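You operate a simulated robot arm through the tools that you are given. There is no shell and no other tool.

You are at the controls of a simulated robot arm. One attempt, no reset.

## Task
Swap the yellow logo die in the press for the Gorseling one.
Fine: the old one goes on the beige setting block; the finger guard ends down. Where these are worked on the way, their far stop is far enough and under half their travel is too little: finger guard.

It is judged by the outcome, as a careful person would: the job done as asked, and still so three seconds after it is handed in. It fails if anything else is knocked over, pushed out of place, dropped, spilled or broken.

## Robot
A 7-joint arm with a two-finger parallel gripper, fixed in place. Base frame: the origin is at the foot of the arm, x ahead of it, y to its left, z up; the work surface is at about z = 0.9. Units: m, rad, N and s.
With the tool pointing down near the work surface it reaches from about 0.28 to 0.72 m from the base axis. Its first joint turns from -2.897 to 2.897 rad. Payload 1.57 kg.
Tool frame: the origin (TCP) lies between the finger pads and is the grasp point; the fingertips stand 0.03 m ahead of it; z points along the fingers, y is the line along which they close. Largest opening 0.08 m; finger width 0.017, thickness 0.012; the body of the gripper, 0.04 by 0.082 m, starts 0.08 m behind the TCP.
Orientation is that of the tool frame in the base frame, as a unit quaternion [w, x, y, z]. With the fingers straight down and closing along the base's y, the tool's x points along the base's -x, its y along +y and its z along -z.

## Interface
- The arm moves only by the tool step_arm. Its argument "series" is a list of rows, each a list of 7 numbers: the shift along the tool's x, y, z in mm, then the turn, a rotation vector about the tool's x, y, z in rad, then the finger opening in mm, from 0 to 80. In form: [[dx, dy, dz, wx, wy, wz, claw], ...]. A call has 1 to 20 rows; each row shifts and turns the commanded pose from where the row before left it, along the tool's axes as they then stand. A row lasts 0.2 s, in which the tool goes at most 0.05 m and 0.15 rad; a call with a longer step from one row to the next is refused whole, and so is a gripper value outside its range. A pose out of reach is approached as far as the arm can. The call stops where the force on the tool passes 40 N (or 10 N more than at its start, if that is more) or the arm is blocked; 0.2 s more then pass. The fingers move at their own pace (about 0.072 m/s each) and stop on an object; they squeeze with about 43 N. The grip force told is the motor's: it shows also when the fingers shut on nothing. Time passes only in rows, and 0.2 s behind the last, so rows that do not move let the fingers close. It gives the time, the measured TCP pose, the force on the tool (base axes), the opening and the grip force at its end, in the units of the frame above (readings bear some noise), with the torque about the TCP (base axes, N m) and any sound that the robot's microphone picked up.
- Cameras (640 x 400 px; columns grow to the right, rows downward): "scene" is fixed at [0.047, -0.5, 1.5427]; the picture's right is [0.79, -0.61, 0.00], its down [-0.29, -0.38, -0.88] and it looks along [0.54, 0.69, -0.48] (base axes); focal length 346 px, centre (320, 200). "wrist" rides on the gripper at [0.072, -0.007, -0.122] in the tool frame; the picture's right is [0.09, 1.00, 0.00], its down [-0.84, 0.08, -0.54] and it looks along [-0.54, 0.05, 0.84] (tool axes); focal length 238 px, centre (320, 200). There is no depth. A picture from a camera that has moved, and an enlarged one, comes with that camera's place and axes in the base frame and with its lens.
- grab_frame(camera): a new picture of that camera. It takes no simulated time.
- slide_trunk(by): slides the trunk up (or, below 0, down) by that many m; the arm rides with it, the base frame stays. It gives what a move gives, with no picture.
- inspect(camera, box): a new picture of the part [left, top, right, bottom] of that camera's present view, enlarged. It takes no simulated time.
- job_done(): hands the job in; it is judged then, once.

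Places have to be worked out from the pictures, the camera data and where the tool is seen. Open the gripper and draw the arm clear of the work before you hand the job in, unless the task says otherwise.

The tools are called after "Emit:" as a command line: name --pt "numbers of a row" for each row, then --argument value for the rest, lists and objects as JSON in quotes. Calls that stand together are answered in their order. step_arm: Moves the arm, as the interface text tells. Its arguments: {"type":"object","properties":{"series":{"type":"array","items":{"type":"array","items":{"type":"number"}}}},"required":["series"]} The other tools are called the same way: slide_trunk (by) slides the trunk up or down; grab_frame (camera) takes a picture; inspect (camera, box) takes an enlarged picture of a part of a camera's view; job_done () hands the job in.

At the start:

```text
time_s: 0.0
ee_pos: [0.3443, 0.249, 1.3493]
ee_rot: [0.0, 0.0, 1.0, 0.0]
force: [-0.2, 0.3, -0.5]
wrist_torque: [0.01, -0.02, -0.02]
gripper_width: 0.08
gripper_force: 0.0
trunk travel left (down, up): [-0.425, 0.055]
```

scene: 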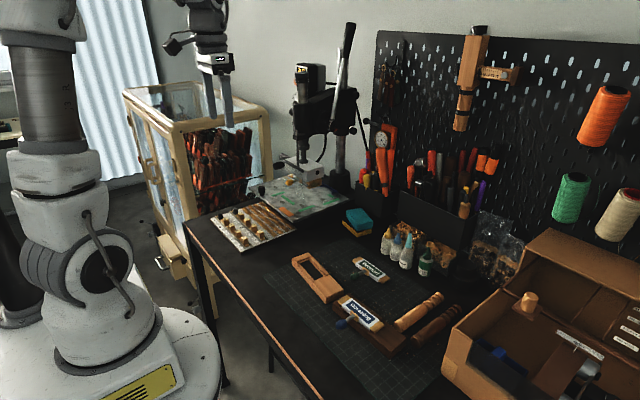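
wrist: 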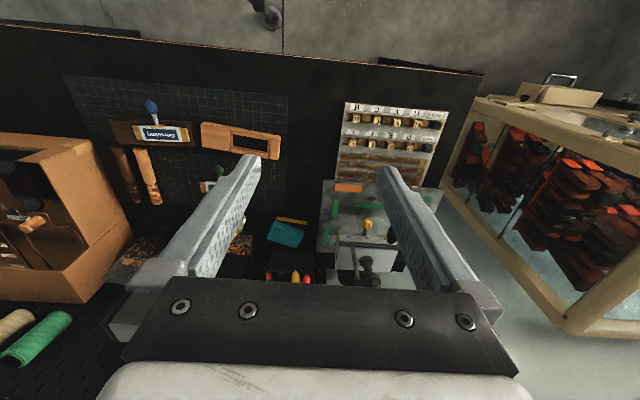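

The first pictures show a leather workbench with a press at the far-left, several dies on the mat, and a storage box at right. I'll enlarge several portions to identify the press, dies, beige block and finger guard.

Emit:
inspect --camera "scene" --box '[240, 10, 400, 220]'

Emit:
inspect --camera "scene" --box '[270, 230, 470, 370]'

Emit:
inspect --camera "scene" --box '[250, 130, 370, 210]'

Emit:
inspect --camera "wrist" --box '[60, 70, 300, 240]'

Emit:
inspect --camera "wrist" --box '[300, 90, 460, 290]'

```text
1.90 times, centred on (320, 115) of scene
camera zoom: at [0.047, -0.5, 1.5427], right [0.79, -0.61, 0.0], down [-0.29, -0.38, -0.88], along [0.54, 0.69, -0.48], focal length 659 px, centre (320, 362)
```

zoom: 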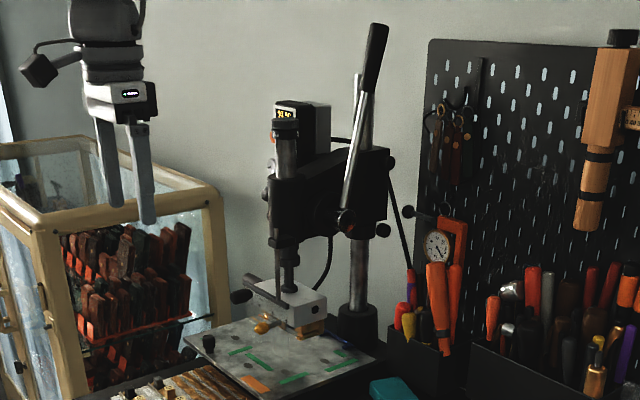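

```text
2.86 times, centred on (370, 300) of scene
camera zoom: at [0.047, -0.5, 1.5427], right [0.79, -0.61, 0.0], down [-0.29, -0.38, -0.88], along [0.54, 0.69, -0.48], focal length 988 px, centre (177, -86)
```

zoom: 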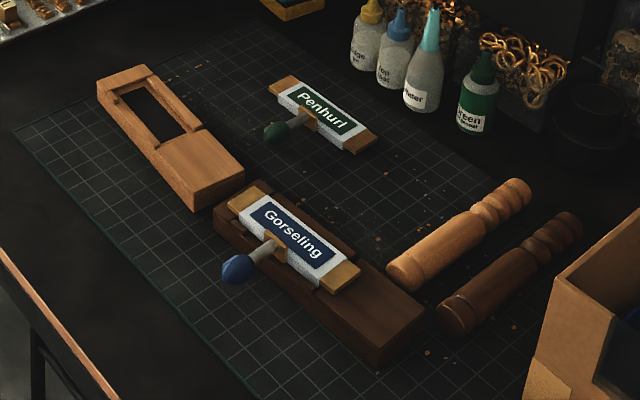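

```text
5.00 times, centred on (310, 170) of scene
camera zoom: at [0.047, -0.5, 1.5427], right [0.79, -0.61, 0.0], down [-0.29, -0.38, -0.88], along [0.54, 0.69, -0.48], focal length 1729 px, centre (370, 350)
```

zoom: 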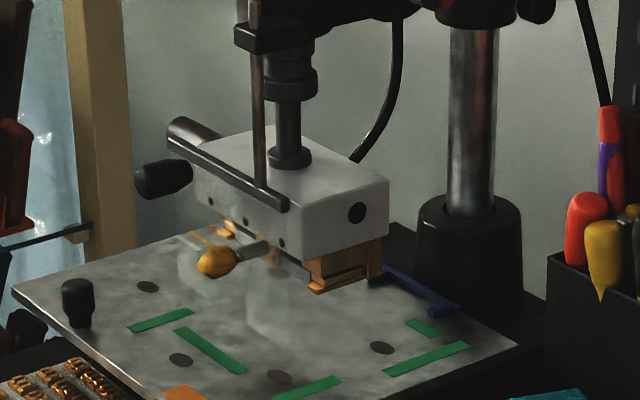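

```text
2.35 times, centred on (180, 155) of wrist
camera zoom: at [0.2718, 0.2413, 1.4717], right [-0.09, 1.0, 0.0], down [0.84, 0.08, 0.54], along [0.54, 0.05, -0.84], focal length 561 px, centre (649, 306)
```

zoom: 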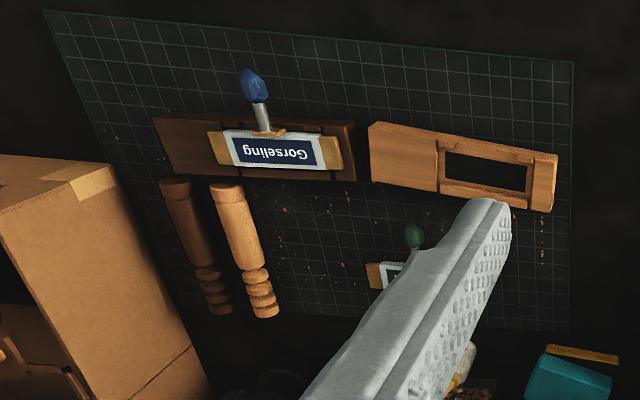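

```text
2.00 times, centred on (380, 190) of wrist
camera zoom: at [0.2718, 0.2413, 1.4717], right [-0.09, 1.0, 0.0], down [0.84, 0.08, 0.54], along [0.54, 0.05, -0.84], focal length 477 px, centre (200, 220)
```

zoom: 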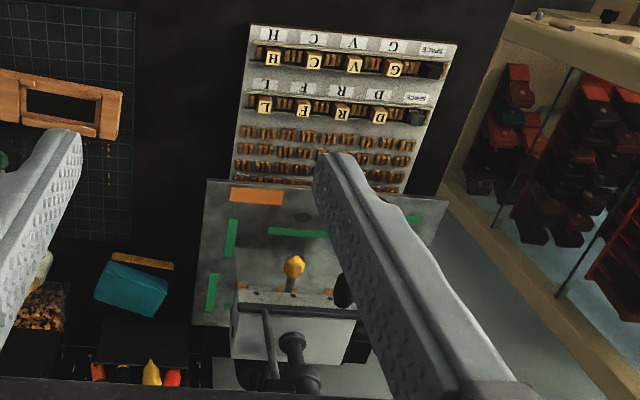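

I judge the yellow-die knob in the press near (0.60, 0.38, 1.04), the Gorseling die at about (0.47, -0.11, 0.93) and the beige block's pocket near (0.48, 0.09). I'll move the wrist camera nearer the press (still well above) for a better look.

Emit:
step_arm --pt "-22 17 20 0 0 0 80" --pt "-22 17 20 0 0 0 80" --pt "-22 17 20 0 0 0 80" --pt "-22 17 20 0 0 0 80" --pt "-22 17 20 0 0 0 80" --pt "-22 17 20 0 0 0 80"

Emit:
grab_frame --camera "wrist"

Emit:
grab_frame --camera "scene"

```text
time_s: 1.4
ee_pos: [0.4805, 0.3508, 1.2331]
ee_rot: [0.0, 0.0, 1.0, 0.001]
force: [-0.1, 0.1, -1.2]
wrist_torque: [-0.02, 0.01, -0.02]
gripper_width: 0.0799
gripper_force: 0.1
trunk travel left (down, up): [-0.425, 0.055]
```

```text
taken
camera wrist: at [0.4074, 0.3437, 1.3548], right [-0.09, 1.0, 0.0], down [0.84, 0.08, 0.54], along [0.54, 0.05, -0.84], focal length 238 px, centre (320, 200)
```

wrist: 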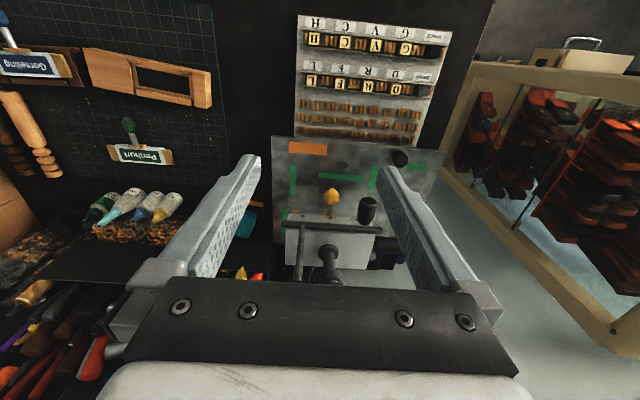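

```text
taken
```

scene: 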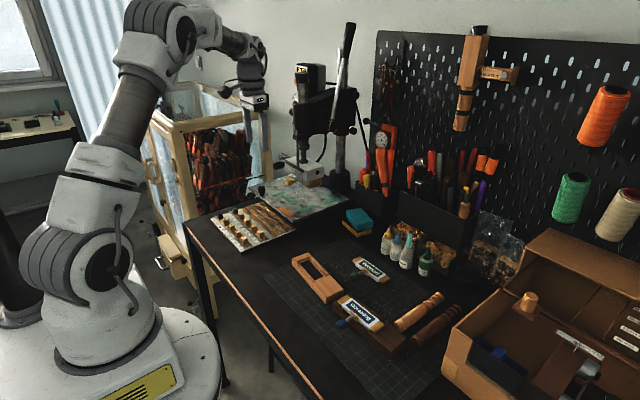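

Emit:
inspect --camera "wrist" --box '[260, 130, 440, 290]'

Emit:
inspect --camera "wrist" --box '[0, 0, 240, 180]'

Emit:
inspect --camera "scene" --box '[260, 60, 360, 210]'

```text
2.50 times, centred on (350, 210) of wrist
camera zoom: at [0.4074, 0.3437, 1.3548], right [-0.09, 1.0, 0.0], down [0.84, 0.08, 0.54], along [0.54, 0.05, -0.84], focal length 596 px, centre (245, 175)
```

zoom: 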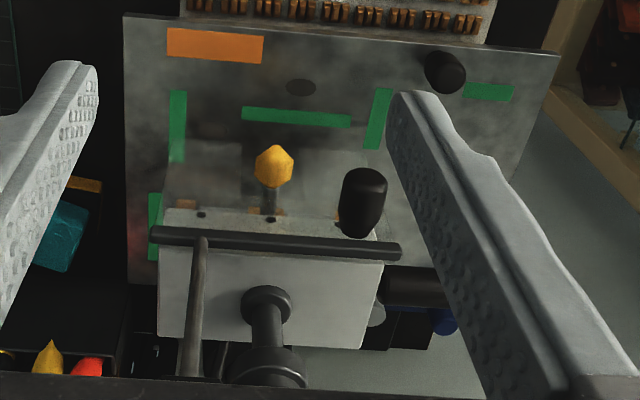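

```text
2.22 times, centred on (120, 90) of wrist
camera zoom: at [0.4074, 0.3437, 1.3548], right [-0.09, 1.0, 0.0], down [0.84, 0.08, 0.54], along [0.54, 0.05, -0.84], focal length 530 px, centre (764, 444)
```

zoom: 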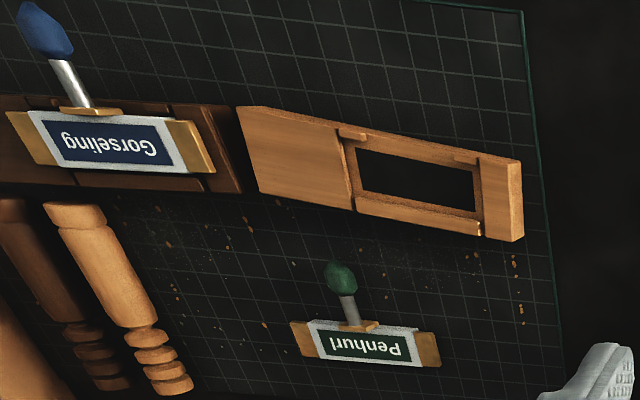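

```text
2.67 times, centred on (310, 135) of scene
camera zoom: at [0.047, -0.5, 1.5427], right [0.79, -0.61, 0.0], down [-0.29, -0.38, -0.88], along [0.54, 0.69, -0.48], focal length 922 px, centre (347, 373)
```

zoom: 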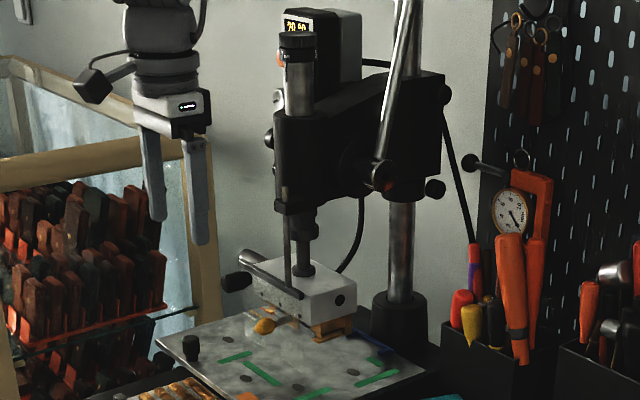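

I'd like a tighter zoom on what looks like a translucent guard panel around the knob and the dark bar with the black grip.

Emit:
inspect --camera "wrist" --box '[295, 170, 385, 230]'

Emit:
inspect --camera "scene" --box '[270, 145, 335, 195]'

Emit:
inspect --camera "scene" --box '[320, 250, 410, 350]'

Emit:
inspect --camera "scene" --box '[285, 245, 355, 310]'

```text
6.67 times, centred on (340, 200) of wrist
camera zoom: at [0.4074, 0.3437, 1.3548], right [-0.09, 1.0, 0.0], down [0.84, 0.08, 0.54], along [0.54, 0.05, -0.84], focal length 1589 px, centre (187, 200)
```

zoom: 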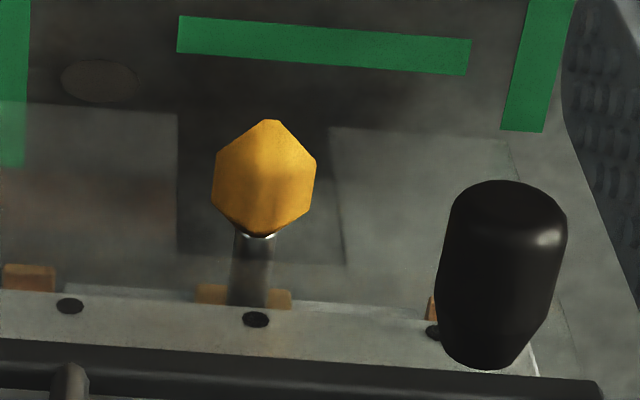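

```text
8.00 times, centred on (302, 170) of scene
camera zoom: at [0.047, -0.5, 1.5427], right [0.79, -0.61, 0.0], down [-0.29, -0.38, -0.88], along [0.54, 0.69, -0.48], focal length 2767 px, centre (460, 440)
```

zoom: 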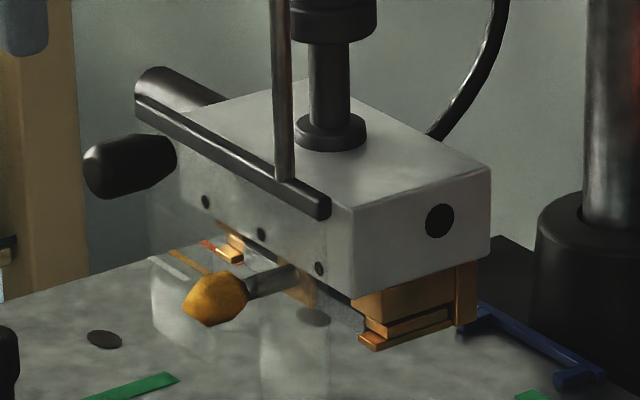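

```text
4.00 times, centred on (365, 300) of scene
camera zoom: at [0.047, -0.5, 1.5427], right [0.79, -0.61, 0.0], down [-0.29, -0.38, -0.88], along [0.54, 0.69, -0.48], focal length 1384 px, centre (140, -200)
```

zoom: 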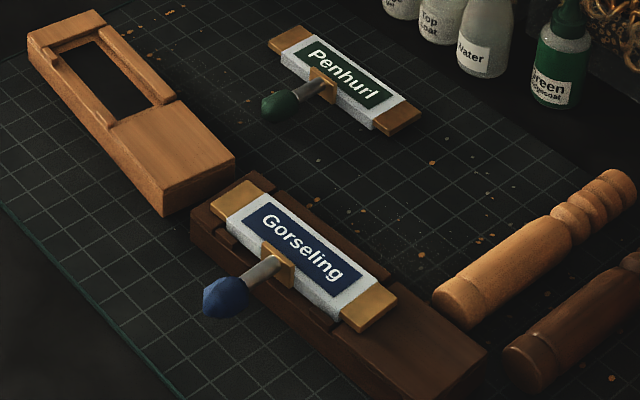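

```text
6.15 times, centred on (320, 278) of scene
camera zoom: at [0.047, -0.5, 1.5427], right [0.79, -0.61, 0.0], down [-0.29, -0.38, -0.88], along [0.54, 0.69, -0.48], focal length 2128 px, centre (320, -277)
```

zoom: 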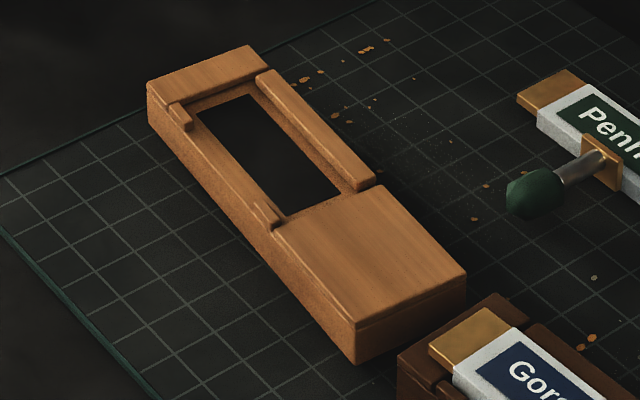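

The guard is a clear panel with a notch for the handle, hanging from the dark hinge bar at the head's upper front edge, with a black grip on its left side; it is presently down. I'll tilt the tool 45° forward and back off so the wrist camera looks at the press almost horizontally.

Emit:
step_arm --pt "0 0 0 0 -0.131 0 80" --pt "0 0 0 0 -0.131 0 80" --pt "0 0 0 0 -0.131 0 80" --pt "0 0 0 0 -0.131 0 80" --pt "0 0 0 0 -0.131 0 80" --pt "0 0 0 0 -0.131 0 80" --pt "33 6 5 0 0 0 80" --pt "33 6 5 0 0 0 80" --pt "33 6 5 0 0 0 80" --pt "0 0 0 0 0 0 80"

Emit:
grab_frame --camera "wrist"

Emit:
inspect --camera "wrist" --box '[250, 150, 410, 250]'

```text
time_s: 3.6
ee_pos: [0.417, 0.3677, 1.1503]
ee_rot: [0.383, 0.001, 0.924, 0.0]
force: [1.2, 0.1, 0.2]
wrist_torque: [0.02, 0.03, 0.02]
gripper_width: 0.08
gripper_force: 0.2
trunk travel left (down, up): [-0.425, 0.055]
```

```text
taken
camera wrist: at [0.2788, 0.3604, 1.1866], right [-0.07, 1.0, -0.07], down [0.21, 0.08, 0.98], along [0.98, 0.05, -0.21], focal length 238 px, centre (320, 200)
```

wrist: 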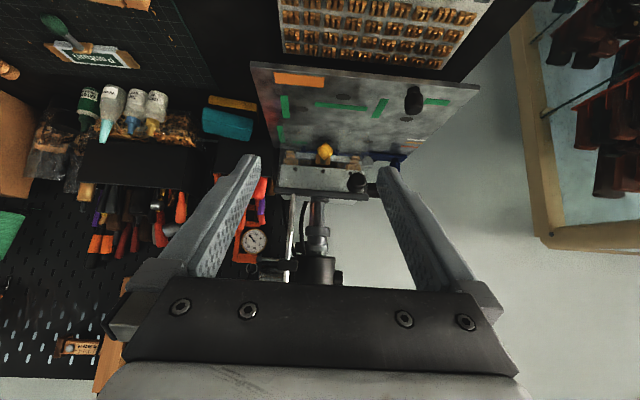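

```text
4.00 times, centred on (330, 200) of wrist
camera zoom: at [0.2788, 0.3604, 1.1866], right [-0.07, 1.0, -0.07], down [0.21, 0.08, 0.98], along [0.98, 0.05, -0.21], focal length 953 px, centre (280, 200)
```

zoom: 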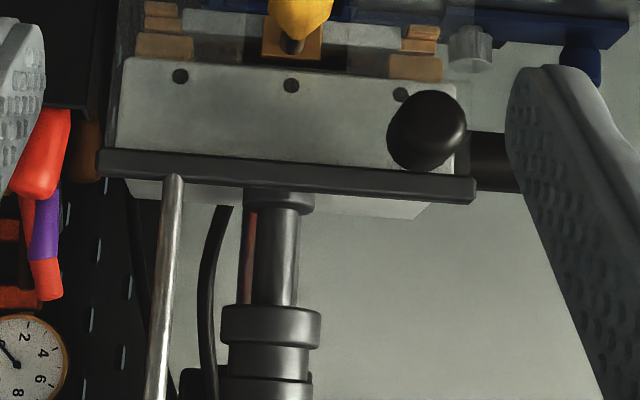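

The view is inverted (picture's down is up). I'll zoom in on the die, rails and guard area for measurement.

Emit:
inspect --camera "wrist" --box '[260, 125, 400, 213]'

Emit:
inspect --camera "wrist" --box '[275, 135, 355, 185]'

Emit:
inspect --camera "wrist" --box '[330, 135, 410, 185]'

```text
4.55 times, centred on (330, 169) of wrist
camera zoom: at [0.2788, 0.3604, 1.1866], right [-0.07, 1.0, -0.07], down [0.21, 0.08, 0.98], along [0.98, 0.05, -0.21], focal length 1083 px, centre (274, 341)
```

zoom: 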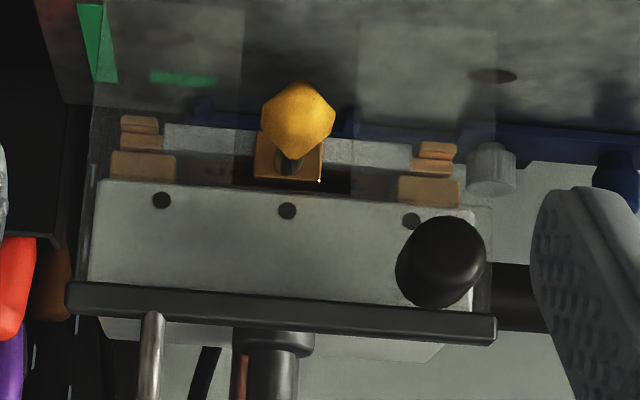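

```text
8.00 times, centred on (315, 160) of wrist
camera zoom: at [0.2788, 0.3604, 1.1866], right [-0.07, 1.0, -0.07], down [0.21, 0.08, 0.98], along [0.98, 0.05, -0.21], focal length 1907 px, centre (360, 520)
```

zoom: 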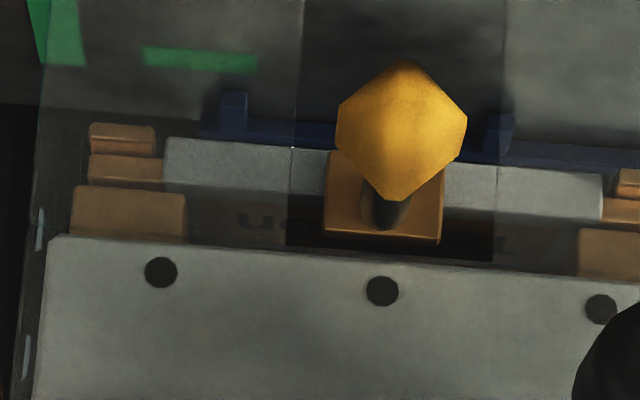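

```text
8.00 times, centred on (370, 160) of wrist
camera zoom: at [0.2788, 0.3604, 1.1866], right [-0.07, 1.0, -0.07], down [0.21, 0.08, 0.98], along [0.98, 0.05, -0.21], focal length 1907 px, centre (-80, 520)
```

zoom: 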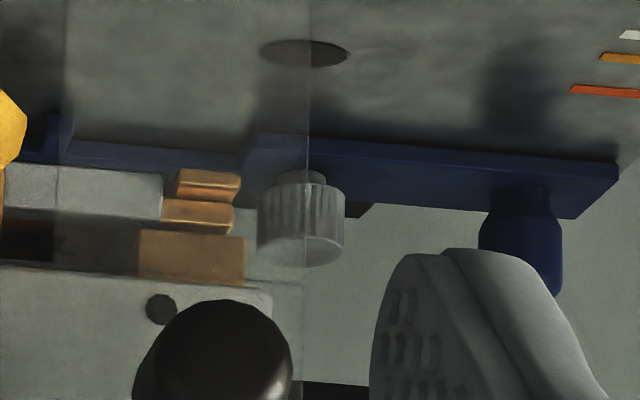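

Triangulating gives: yellow knob ≈ (0.598, 0.379, 1.045), guard hinge bar at x≈0.605, z≈1.107 (y 0.313–0.446), guard grip ≈ (0.588, 0.424, 1.091) pointing toward the robot, panel bottom z≈1.01. I'll zoom on the grip from both cameras to pin it down before grasping it.

Emit:
inspect --camera "wrist" --box '[335, 160, 395, 200]'

Emit:
inspect --camera "scene" --box '[275, 145, 315, 175]'

Emit:
inspect --camera "scene" --box '[270, 50, 370, 190]'

```text
10.00 times, centred on (365, 180) of wrist
camera zoom: at [0.2788, 0.3604, 1.1866], right [-0.07, 1.0, -0.07], down [0.21, 0.08, 0.98], along [0.98, 0.05, -0.21], focal length 2384 px, centre (-130, 400)
```

zoom: 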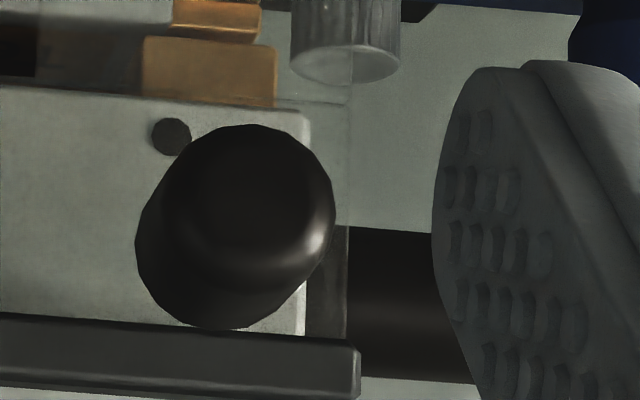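

```text
13.33 times, centred on (295, 160) of scene
camera zoom: at [0.047, -0.5, 1.5427], right [0.79, -0.61, 0.0], down [-0.29, -0.38, -0.88], along [0.54, 0.69, -0.48], focal length 4612 px, centre (653, 733)
```

zoom: 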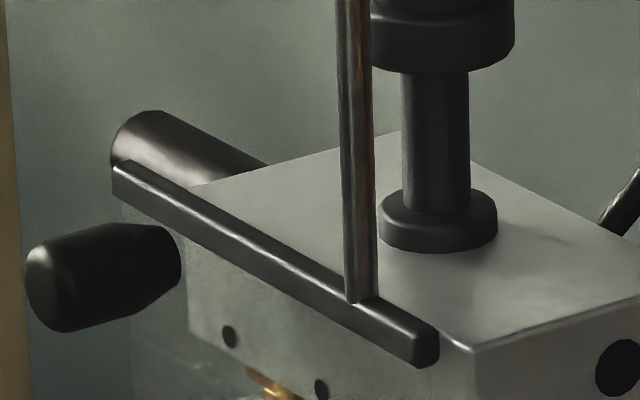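

```text
2.86 times, centred on (320, 120) of scene
camera zoom: at [0.047, -0.5, 1.5427], right [0.79, -0.61, 0.0], down [-0.29, -0.38, -0.88], along [0.54, 0.69, -0.48], focal length 988 px, centre (320, 429)
```

zoom: 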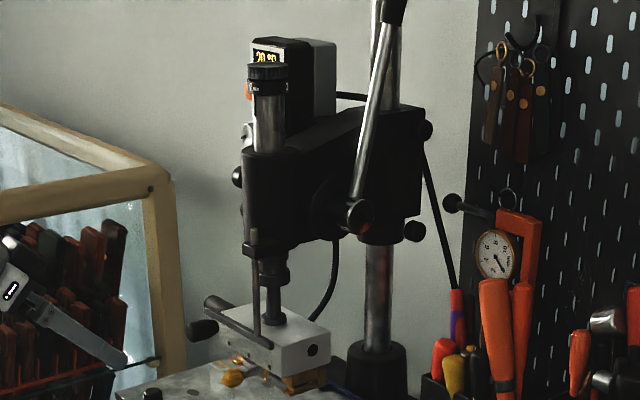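

The bar hangs from a vertical rod that seems to pass through a collar on the upper body, so the guard may slide vertically rather than swing. I'll zoom on that collar and rod.

Emit:
inspect --camera "scene" --box '[280, 115, 320, 145]'

Emit:
inspect --camera "wrist" --box '[260, 180, 380, 290]'

```text
13.33 times, centred on (300, 130) of scene
camera zoom: at [0.047, -0.5, 1.5427], right [0.79, -0.61, 0.0], down [-0.29, -0.38, -0.88], along [0.54, 0.69, -0.48], focal length 4612 px, centre (587, 1133)
```

zoom: 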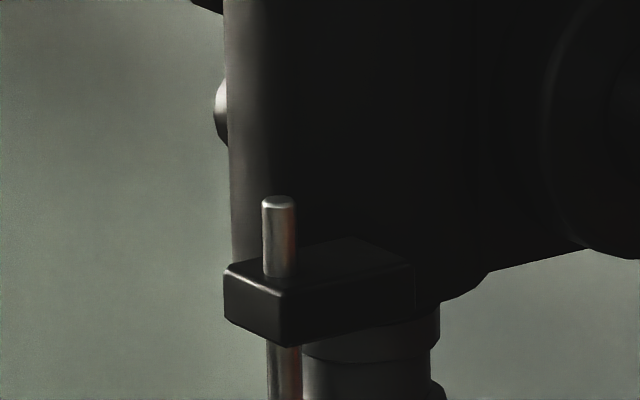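

```text
3.64 times, centred on (320, 235) of wrist
camera zoom: at [0.2788, 0.3604, 1.1866], right [-0.07, 1.0, -0.07], down [0.21, 0.08, 0.98], along [0.98, 0.05, -0.21], focal length 867 px, centre (320, 73)
```

zoom: 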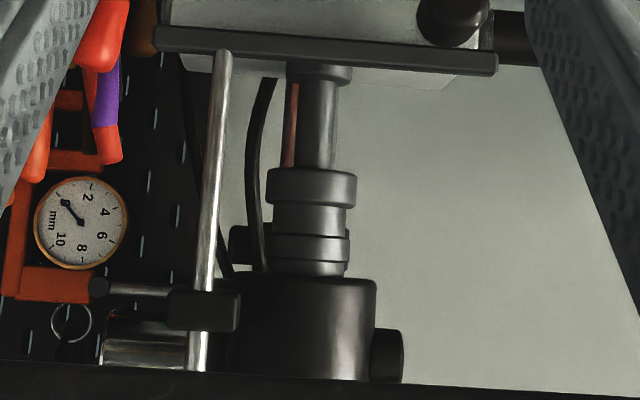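

The guard is a vertical slide (rod through a collar at z≈1.20, so about 85 mm of travel), with its grip axis at y≈0.424, z≈1.092, x 0.572–0.604. I'll bring the tilted gripper in front of the grip, stopping short first.

Emit:
step_arm --pt "-26 19 20 0 0 0 60" --pt "-26 19 20 0 0 0 60" --pt "-25 18 20 0 0 0 60" --pt "0 0 0 0 0 0 60" --pt "0 0 0 0 0 0 60"

Emit:
grab_frame --camera "wrist"

Emit:
inspect --camera "scene" --box '[240, 90, 340, 200]'

```text
time_s: 4.8
ee_pos: [0.5166, 0.4276, 1.1632]
ee_rot: [0.384, 0.0, 0.924, 0.0]
force: [-0.3, 0.4, 0.6]
wrist_torque: [0.03, -0.01, 0.0]
gripper_width: 0.06
gripper_force: 0.0
trunk travel left (down, up): [-0.425, 0.055]
```

```text
taken
camera wrist: at [0.3778, 0.4199, 1.1978], right [-0.07, 1.0, -0.07], down [0.21, 0.08, 0.98], along [0.98, 0.05, -0.21], focal length 238 px, centre (320, 200)
```

wrist: 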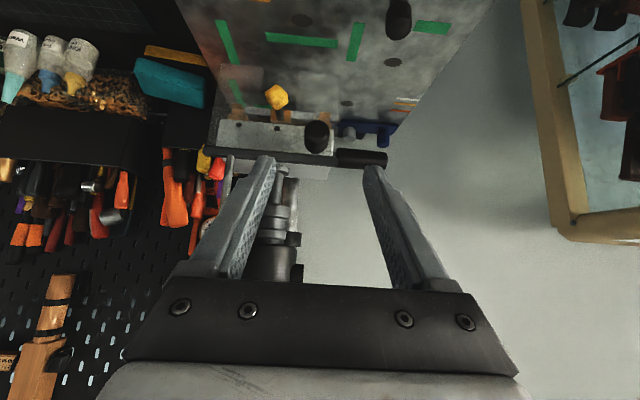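

```text
3.64 times, centred on (290, 145) of scene
camera zoom: at [0.047, -0.5, 1.5427], right [0.79, -0.61, 0.0], down [-0.29, -0.38, -0.88], along [0.54, 0.69, -0.48], focal length 1258 px, centre (429, 400)
```

zoom: 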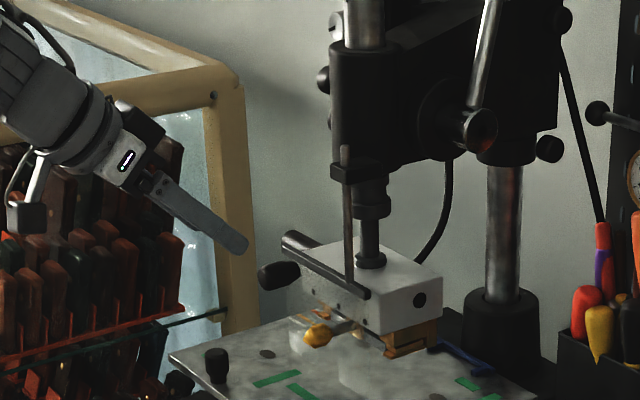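

The new view confirms the grip at about (0.585, 0.4235, 1.091). I'll advance along the tool axis ~78 mm so the grip sits between the pads, then check.

Emit:
step_arm --pt "1 -2 20 0 0 0 60" --pt "1 -1.5 20 0 0 0 60" --pt "0.7 0 20 0 0 0 60" --pt "0 0 18 0 0 0 60" --pt "0 0 0 0 0 0 60"

Emit:
inspect --camera "wrist" --box '[220, 80, 420, 205]'

Emit:
inspect --camera "scene" --box '[250, 120, 330, 200]'

```text
time_s: 6.0
ee_pos: [0.5675, 0.4225, 1.102]
ee_rot: [0.384, 0.0, 0.923, 0.0]
force: [0.1, -0.6, 0.6]
wrist_torque: [0.0, -0.03, 0.03]
gripper_width: 0.0599
gripper_force: 0.0
trunk travel left (down, up): [-0.425, 0.055]
```

```text
3.20 times, centred on (320, 142) of wrist
camera zoom: at [0.4297, 0.4151, 1.1384], right [-0.07, 1.0, -0.07], down [0.21, 0.08, 0.98], along [0.98, 0.05, -0.21], focal length 763 px, centre (320, 384)
```

zoom: 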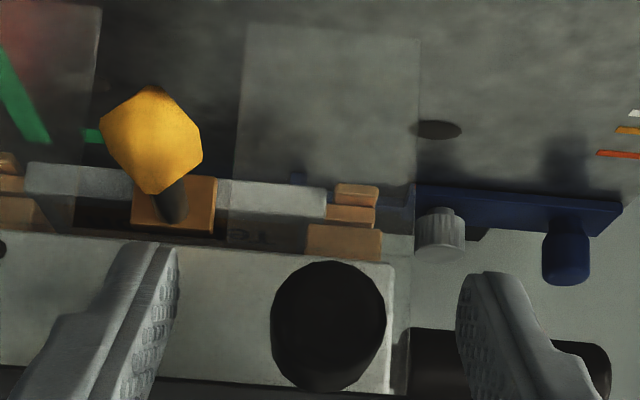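

```text
5.00 times, centred on (290, 160) of scene
camera zoom: at [0.047, -0.5, 1.5427], right [0.79, -0.61, 0.0], down [-0.29, -0.38, -0.88], along [0.54, 0.69, -0.48], focal length 1729 px, centre (470, 400)
```

zoom: 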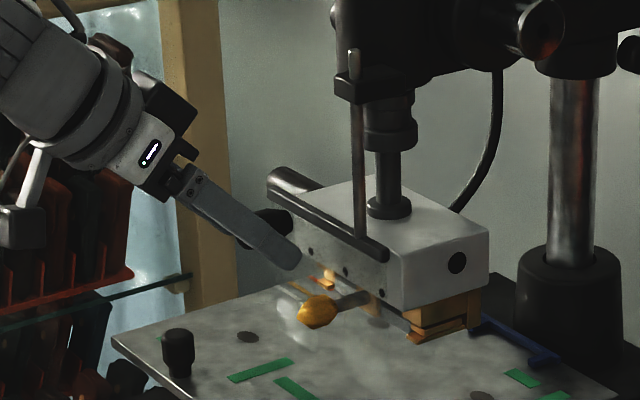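

The grip lies between the two fingers. I'll close on it and let the fingers settle.

Emit:
step_arm --pt "0 0 0 0 0 0 10" --pt "0 0 0 0 0 0 10" --pt "0 0 0 0 0 0 10" --pt "0 0 0 0 0 0 10"

Emit:
inspect --camera "wrist" --box '[220, 80, 420, 205]'

```text
time_s: 7.0
ee_pos: [0.5671, 0.4248, 1.1033]
ee_rot: [0.383, 0.0, 0.924, 0.0]
force: [2.3, 7.9, 1.4]
wrist_torque: [0.13, 0.01, 0.18]
gripper_width: 0.022
gripper_force: 35.1
trunk travel left (down, up): [-0.425, 0.055]
```

```text
3.20 times, centred on (320, 142) of wrist
camera zoom: at [0.4293, 0.4164, 1.1386], right [-0.07, 1.0, -0.06], down [0.21, 0.08, 0.98], along [0.98, 0.05, -0.21], focal length 763 px, centre (320, 384)
```

zoom: 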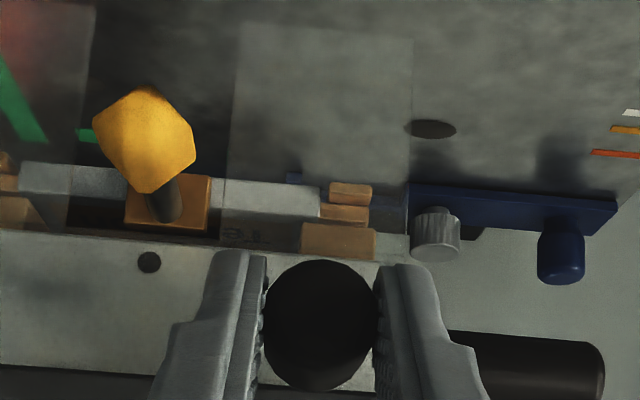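

The grip is held (22 mm, 35 N). I'll lift straight up 30 mm slowly and see if the guard follows as a slide.

Emit:
step_arm --pt "-3.5 1.5 -3.5 0 0 0 10" --pt "-7.1 0 -7.1 0 0 0 10" --pt "-7.1 0 -7.1 0 0 0 10" --pt "-3.5 0 -3.5 0 0 0 10" --pt "0 0 0 0 0 0 10"

Emit:
inspect --camera "scene" --box '[250, 110, 330, 200]'

Emit:
inspect --camera "wrist" --box '[220, 60, 420, 205]'

```text
time_s: 8.2
ee_pos: [0.5674, 0.4237, 1.1336]
ee_rot: [0.382, 0.0, 0.924, 0.0]
force: [-5.8, 9.2, -2.5]
wrist_torque: [0.11, 0.44, 0.19]
gripper_width: 0.0223
gripper_force: 34.6
trunk travel left (down, up): [-0.425, 0.055]
```

```text
4.44 times, centred on (290, 155) of scene
camera zoom: at [0.047, -0.5, 1.5427], right [0.79, -0.61, 0.0], down [-0.29, -0.38, -0.88], along [0.54, 0.69, -0.48], focal length 1537 px, centre (453, 400)
```

zoom: 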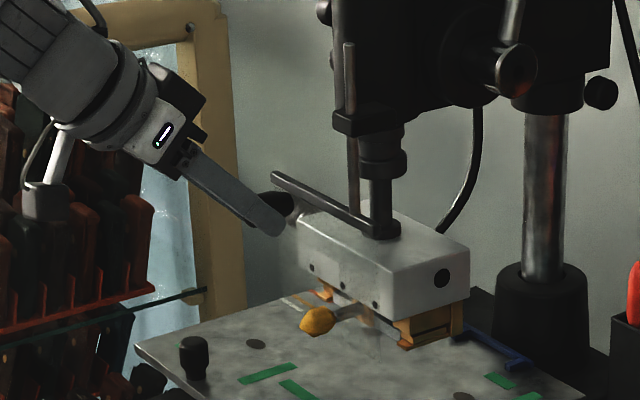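

```text
2.76 times, centred on (320, 132) of wrist
camera zoom: at [0.4293, 0.4165, 1.1696], right [-0.07, 1.0, -0.07], down [0.21, 0.08, 0.98], along [0.98, 0.05, -0.21], focal length 658 px, centre (320, 386)
```

zoom: 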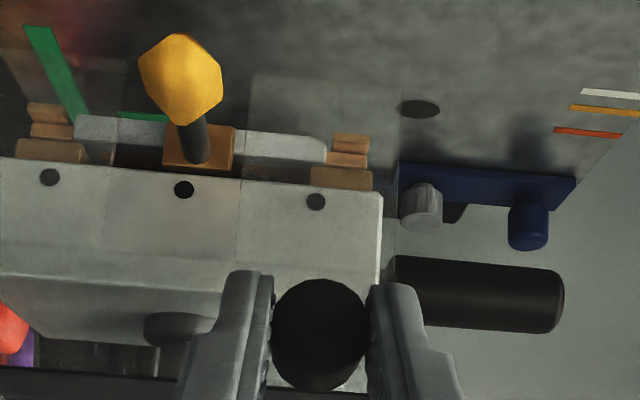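

The guard slides up with the grip. I'll continue 40 mm more in small steps, watching for the stop.

Emit:
step_arm --pt "-7.1 1 -7.1 0 0 0 10" --pt "-7.1 0.5 -7.1 0 0 0 10" --pt "-7.1 0 -7.1 0 0 0 10" --pt "-7.1 0 -7.1 0 0 0 10" --pt "0 0 0 0 0 0 10"

Emit:
inspect --camera "scene" --box '[250, 110, 330, 200]'

```text
time_s: 9.4
ee_pos: [0.5671, 0.4228, 1.1745]
ee_rot: [0.384, 0.0, 0.924, 0.0]
force: [-7.1, 3.8, -2.9]
wrist_torque: [0.05, 0.33, 0.03]
gripper_width: 0.0221
gripper_force: 34.4
trunk travel left (down, up): [-0.425, 0.055]
```

```text
4.44 times, centred on (290, 155) of scene
camera zoom: at [0.047, -0.5, 1.5427], right [0.79, -0.61, 0.0], down [-0.29, -0.38, -0.88], along [0.54, 0.69, -0.48], focal length 1537 px, centre (453, 400)
```

zoom: 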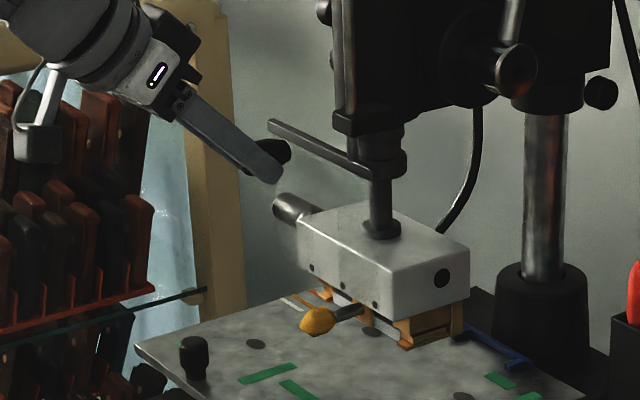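

Raised about 71 mm with the bar near the collar. I'll go up in small steps until the stop is felt.

Emit:
step_arm --pt "-3 0.5 -3 0 0 0 10" --pt "-3 0 -3 0 0 0 10" --pt "-3 0 -3 0 0 0 10" --pt "-3 0 -3 0 0 0 10" --pt "0 0 0 0 0 0 10"

Emit:
inspect --camera "scene" --box '[250, 110, 330, 200]'

```text
time_s: 10.6
ee_pos: [0.5673, 0.4239, 1.191]
ee_rot: [0.383, 0.0, 0.924, -0.001]
force: [-3.7, -3.4, -3.0]
wrist_torque: [-0.12, 0.02, -0.03]
gripper_width: 0.0218
gripper_force: 35.0
trunk travel left (down, up): [-0.425, 0.055]
```

```text
4.44 times, centred on (290, 155) of scene
camera zoom: at [0.047, -0.5, 1.5427], right [0.79, -0.61, 0.0], down [-0.29, -0.38, -0.88], along [0.54, 0.69, -0.48], focal length 1537 px, centre (453, 400)
```

zoom: 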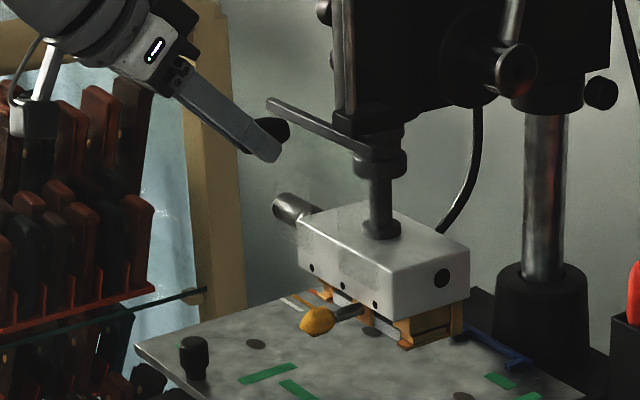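

Bar is right under the collar but the vertical force is still only 3 N. I'll nudge a few more millimetres to find the stop.

Emit:
step_arm --pt "-2 0 -2 0 0 0 10" --pt "-2 0 -2 0 0 0 10" --pt "-2 0 -2 0 0 0 10" --pt "0 0 0 0 0 0 10"

Emit:
inspect --camera "scene" --box '[250, 110, 330, 200]'

```text
time_s: 11.6
ee_pos: [0.5678, 0.4242, 1.1977]
ee_rot: [0.384, 0.001, 0.923, -0.002]
force: [-4.5, -8.3, -10.5]
wrist_torque: [-0.12, -0.11, -0.09]
gripper_width: 0.0224
gripper_force: 34.7
trunk travel left (down, up): [-0.425, 0.055]
```

```text
4.44 times, centred on (290, 155) of scene
camera zoom: at [0.047, -0.5, 1.5427], right [0.79, -0.61, 0.0], down [-0.29, -0.38, -0.88], along [0.54, 0.69, -0.48], focal length 1537 px, centre (453, 400)
```

zoom: 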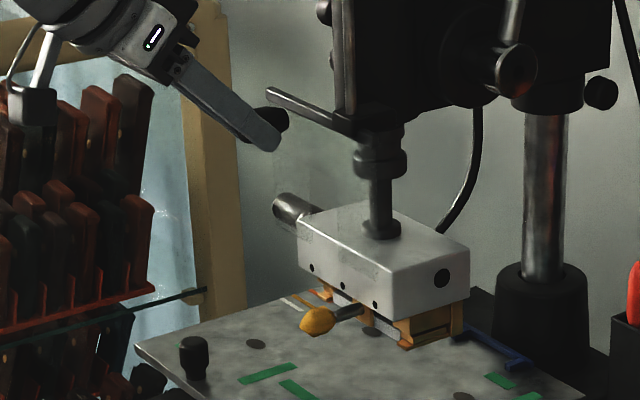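

The stop is felt at about 95 mm of lift (–10 N). I'll relax slightly down and then open the fingers to see whether the guard stays up.

Emit:
step_arm --pt "1.4 1 1.4 0 0 0 10" --pt "0 0 0 0 0 0 10" --pt "0 0 0 0 0 0 10"

Emit:
step_arm --pt "0 0 0 0 0 0 26" --pt "0 0 0 0 0 0 32" --pt "0 0 0 0 0 0 40"

Emit:
inspect --camera "scene" --box '[250, 110, 330, 200]'

Emit:
inspect --camera "wrist" --box '[220, 60, 420, 205]'

```text
time_s: 12.4
ee_pos: [0.5668, 0.4242, 1.1982]
ee_rot: [0.383, 0.001, 0.924, 0.0]
force: [-6.0, -15.4, -4.3]
wrist_torque: [-0.15, 0.21, -0.35]
gripper_width: 0.0225
gripper_force: 35.1
trunk travel left (down, up): [-0.425, 0.055]
```

```text
time_s: 13.2
ee_pos: [0.5662, 0.4274, 1.1988]
ee_rot: [0.383, -0.001, 0.924, 0.001]
force: [0.8, -0.3, -0.7]
wrist_torque: [-0.04, 0.0, -0.01]
gripper_width: 0.04
gripper_force: 0.0
trunk travel left (down, up): [-0.425, 0.055]
```

```text
4.44 times, centred on (290, 155) of scene
camera zoom: at [0.047, -0.5, 1.5427], right [0.79, -0.61, 0.0], down [-0.29, -0.38, -0.88], along [0.54, 0.69, -0.48], focal length 1537 px, centre (453, 400)
```

zoom: 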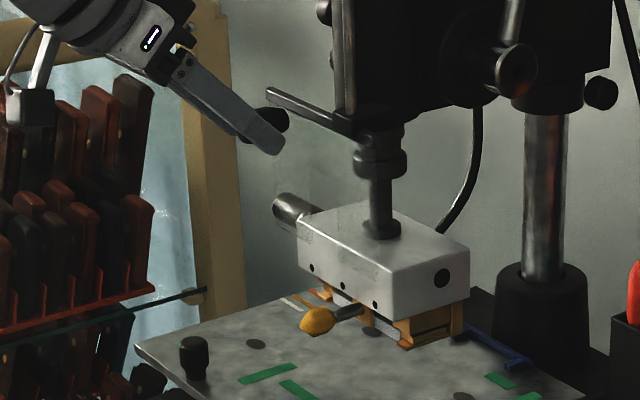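

```text
2.76 times, centred on (320, 132) of wrist
camera zoom: at [0.4289, 0.4197, 1.2334], right [-0.07, 1.0, -0.06], down [0.21, 0.08, 0.98], along [0.98, 0.05, -0.21], focal length 658 px, centre (320, 386)
```

zoom: 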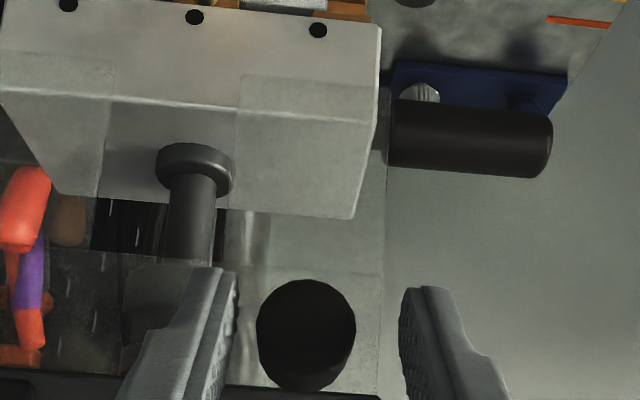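

The guard stays up by itself at its top stop. I'll back off along the tool axis, then move down in front of the yellow knob and stop 70 mm short to check alignment.

Emit:
step_arm --pt "0 0 -20 0 0 0 44" --pt "0 0 -25 0 0 0 44" --pt "0 0 -25 0 0 0 44" --pt "0 0 -30 0 0 0 44" --pt "17.3 -9.6 30.8 0 0 0 60" --pt "17.3 -9.6 30.8 0 0 0 60" --pt "17.3 -9.6 30.8 0 0 0 60" --pt "17.3 -9.6 30.8 0 0 0 60" --pt "17.3 -9.6 30.8 0 0 0 60" --pt "0 0 0 0 0 0 60"

Emit:
grab_frame --camera "wrist"

Emit:
inspect --camera "wrist" --box '[220, 80, 420, 205]'

Emit:
inspect --camera "scene" --box '[240, 110, 340, 200]'

```text
time_s: 15.4
ee_pos: [0.5446, 0.3764, 1.0997]
ee_rot: [0.383, 0.0, 0.924, 0.0]
force: [0.2, 0.7, -1.1]
wrist_torque: [-0.02, 0.0, 0.03]
gripper_width: 0.0603
gripper_force: 0.0
trunk travel left (down, up): [-0.425, 0.055]
```

```text
taken
camera wrist: at [0.4064, 0.3691, 1.1341], right [-0.07, 1.0, -0.06], down [0.21, 0.08, 0.98], along [0.98, 0.05, -0.21], focal length 238 px, centre (320, 200)
```

wrist: 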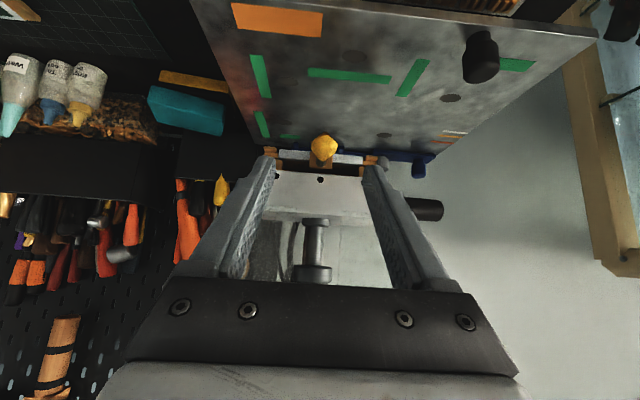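

```text
3.20 times, centred on (320, 142) of wrist
camera zoom: at [0.4064, 0.3691, 1.1341], right [-0.07, 1.0, -0.06], down [0.21, 0.08, 0.98], along [0.98, 0.05, -0.21], focal length 763 px, centre (320, 384)
```

zoom: 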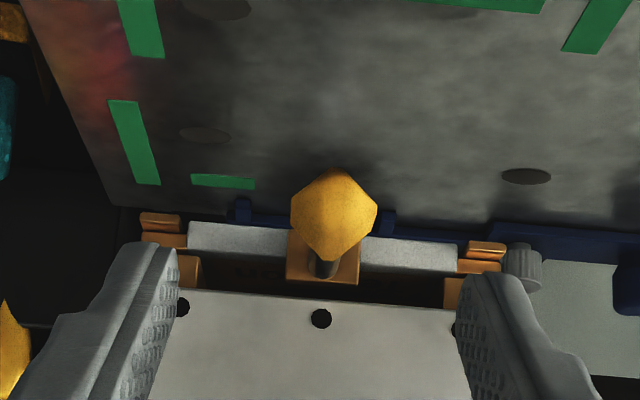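

```text
4.44 times, centred on (290, 155) of scene
camera zoom: at [0.047, -0.5, 1.5427], right [0.79, -0.61, 0.0], down [-0.29, -0.38, -0.88], along [0.54, 0.69, -0.48], focal length 1537 px, centre (453, 400)
```

zoom: 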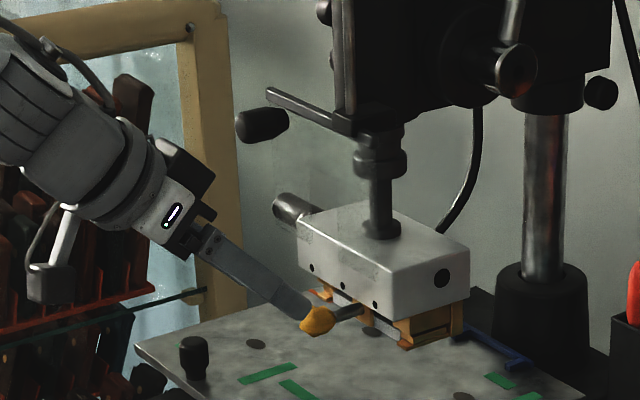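

Knob re-measured at (0.598, 0.3795, 1.0455), with the die centred on y≈0.379. I'll advance 69 mm along the tool axis so the knob sits between the pads.

Emit:
step_arm --pt "0.4 1 18 0 0 0 60" --pt "0.4 1 18 0 0 0 60" --pt "0.4 1 17 0 0 0 60" --pt "0 0 16 0 0 0 60" --pt "0 0 0 0 0 0 60"

Emit:
inspect --camera "wrist" --box '[220, 60, 420, 185]'

Emit:
inspect --camera "scene" --box '[260, 130, 340, 200]'

```text
time_s: 16.6
ee_pos: [0.5913, 0.3805, 1.0495]
ee_rot: [0.382, 0.0, 0.924, 0.0]
force: [0.2, -0.3, 0.9]
wrist_torque: [0.02, -0.03, -0.01]
gripper_width: 0.0598
gripper_force: 0.0
trunk travel left (down, up): [-0.425, 0.055]
```

```text
3.20 times, centred on (320, 122) of wrist
camera zoom: at [0.4534, 0.3738, 1.0852], right [-0.07, 1.0, -0.07], down [0.21, 0.08, 0.98], along [0.98, 0.05, -0.21], focal length 763 px, centre (320, 448)
```

zoom: 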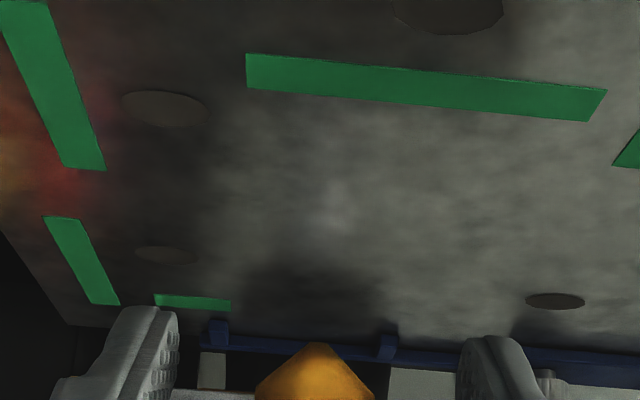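

```text
5.71 times, centred on (300, 165) of scene
camera zoom: at [0.047, -0.5, 1.5427], right [0.79, -0.61, 0.0], down [-0.29, -0.38, -0.88], along [0.54, 0.69, -0.48], focal length 1976 px, centre (434, 400)
```

zoom: 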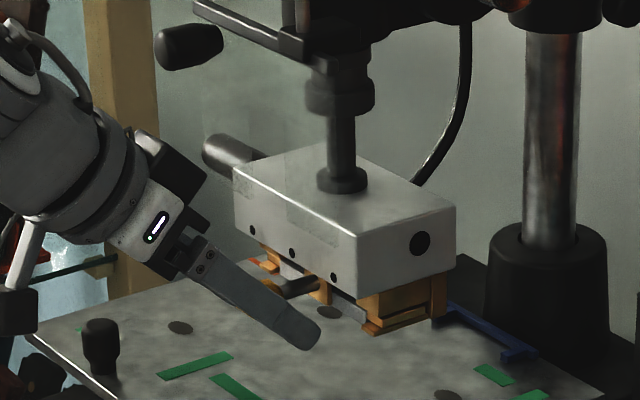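

I'll check the wrist view lower down to see the knob between the fingers before closing.

Emit:
inspect --camera "wrist" --box '[240, 130, 400, 230]'

```text
4.00 times, centred on (320, 180) of wrist
camera zoom: at [0.4534, 0.3738, 1.0852], right [-0.07, 1.0, -0.07], down [0.21, 0.08, 0.98], along [0.98, 0.05, -0.21], focal length 953 px, centre (320, 280)
```

zoom: 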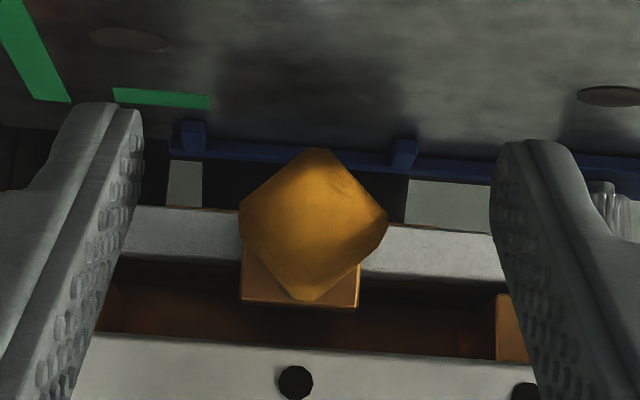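

Knob is centred between the fingers. Closing on it now.

Emit:
step_arm --pt "0 0 0 0 0 0 10" --pt "0 0 0 0 0 0 10" --pt "0 0 0 0 0 0 10" --pt "0 0 0 0 0 0 10"

Emit:
inspect --camera "wrist" --box '[240, 130, 400, 230]'

```text
time_s: 17.6
ee_pos: [0.5926, 0.3813, 1.05]
ee_rot: [0.383, -0.001, 0.924, 0.0]
force: [0.2, -1.1, 0.2]
wrist_torque: [-0.05, -0.02, -0.06]
gripper_width: 0.0225
gripper_force: 35.2
trunk travel left (down, up): [-0.425, 0.055]
```

```text
4.00 times, centred on (320, 180) of wrist
camera zoom: at [0.4532, 0.3736, 1.0854], right [-0.06, 1.0, -0.07], down [0.21, 0.08, 0.98], along [0.98, 0.05, -0.21], focal length 953 px, centre (320, 280)
```

zoom: 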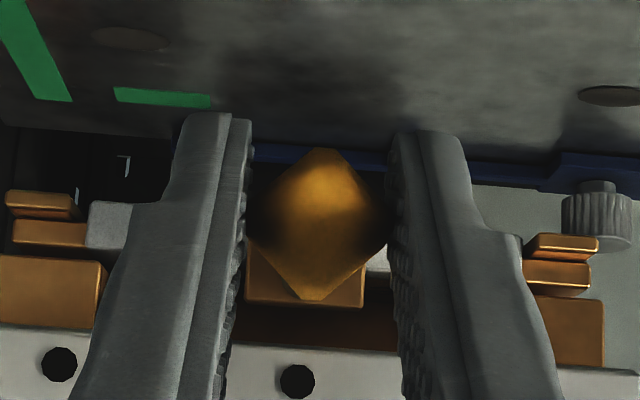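

Knob is gripped (22.5 mm, near-zero side force). I'll pull straight out toward -x by 20 mm and check the forces.

Emit:
step_arm --pt "2.8 0 -2.8 0 0 0 10" --pt "3.5 0 -3.5 0 0 0 10" --pt "3.5 0 -3.5 0 0 0 10" --pt "4.2 0 -4.2 0 0 0 10" --pt "0 0 0 0 0 0 10"

Emit:
inspect --camera "scene" --box '[260, 130, 340, 200]'

Emit:
inspect --camera "wrist" --box '[220, 110, 420, 235]'

```text
time_s: 18.8
ee_pos: [0.5721, 0.3796, 1.0499]
ee_rot: [0.384, 0.0, 0.923, 0.001]
force: [2.6, 0.8, 6.0]
wrist_torque: [-0.1, -0.45, 0.04]
gripper_width: 0.0225
gripper_force: 35.2
trunk travel left (down, up): [-0.425, 0.055]
```

```text
5.71 times, centred on (300, 165) of scene
camera zoom: at [0.047, -0.5, 1.5427], right [0.79, -0.61, 0.0], down [-0.29, -0.38, -0.88], along [0.54, 0.69, -0.48], focal length 1976 px, centre (434, 400)
```

zoom: 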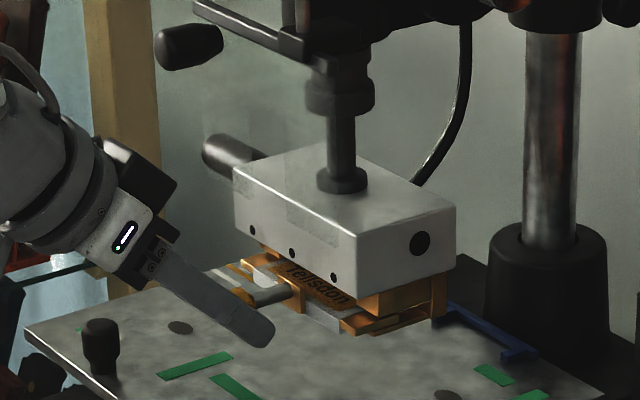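

```text
3.20 times, centred on (320, 172) of wrist
camera zoom: at [0.4343, 0.373, 1.085], right [-0.07, 1.0, -0.06], down [0.21, 0.08, 0.98], along [0.98, 0.05, -0.21], focal length 763 px, centre (320, 288)
```

zoom: 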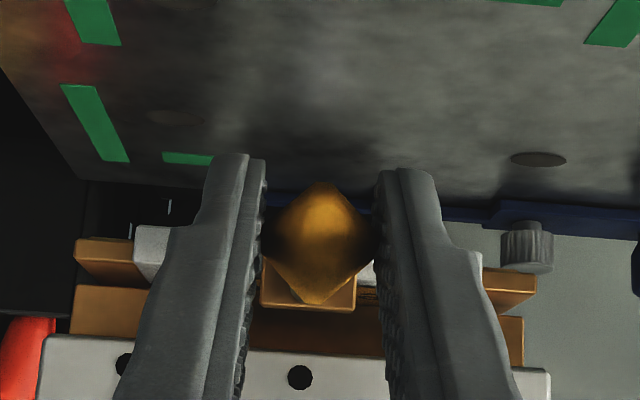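

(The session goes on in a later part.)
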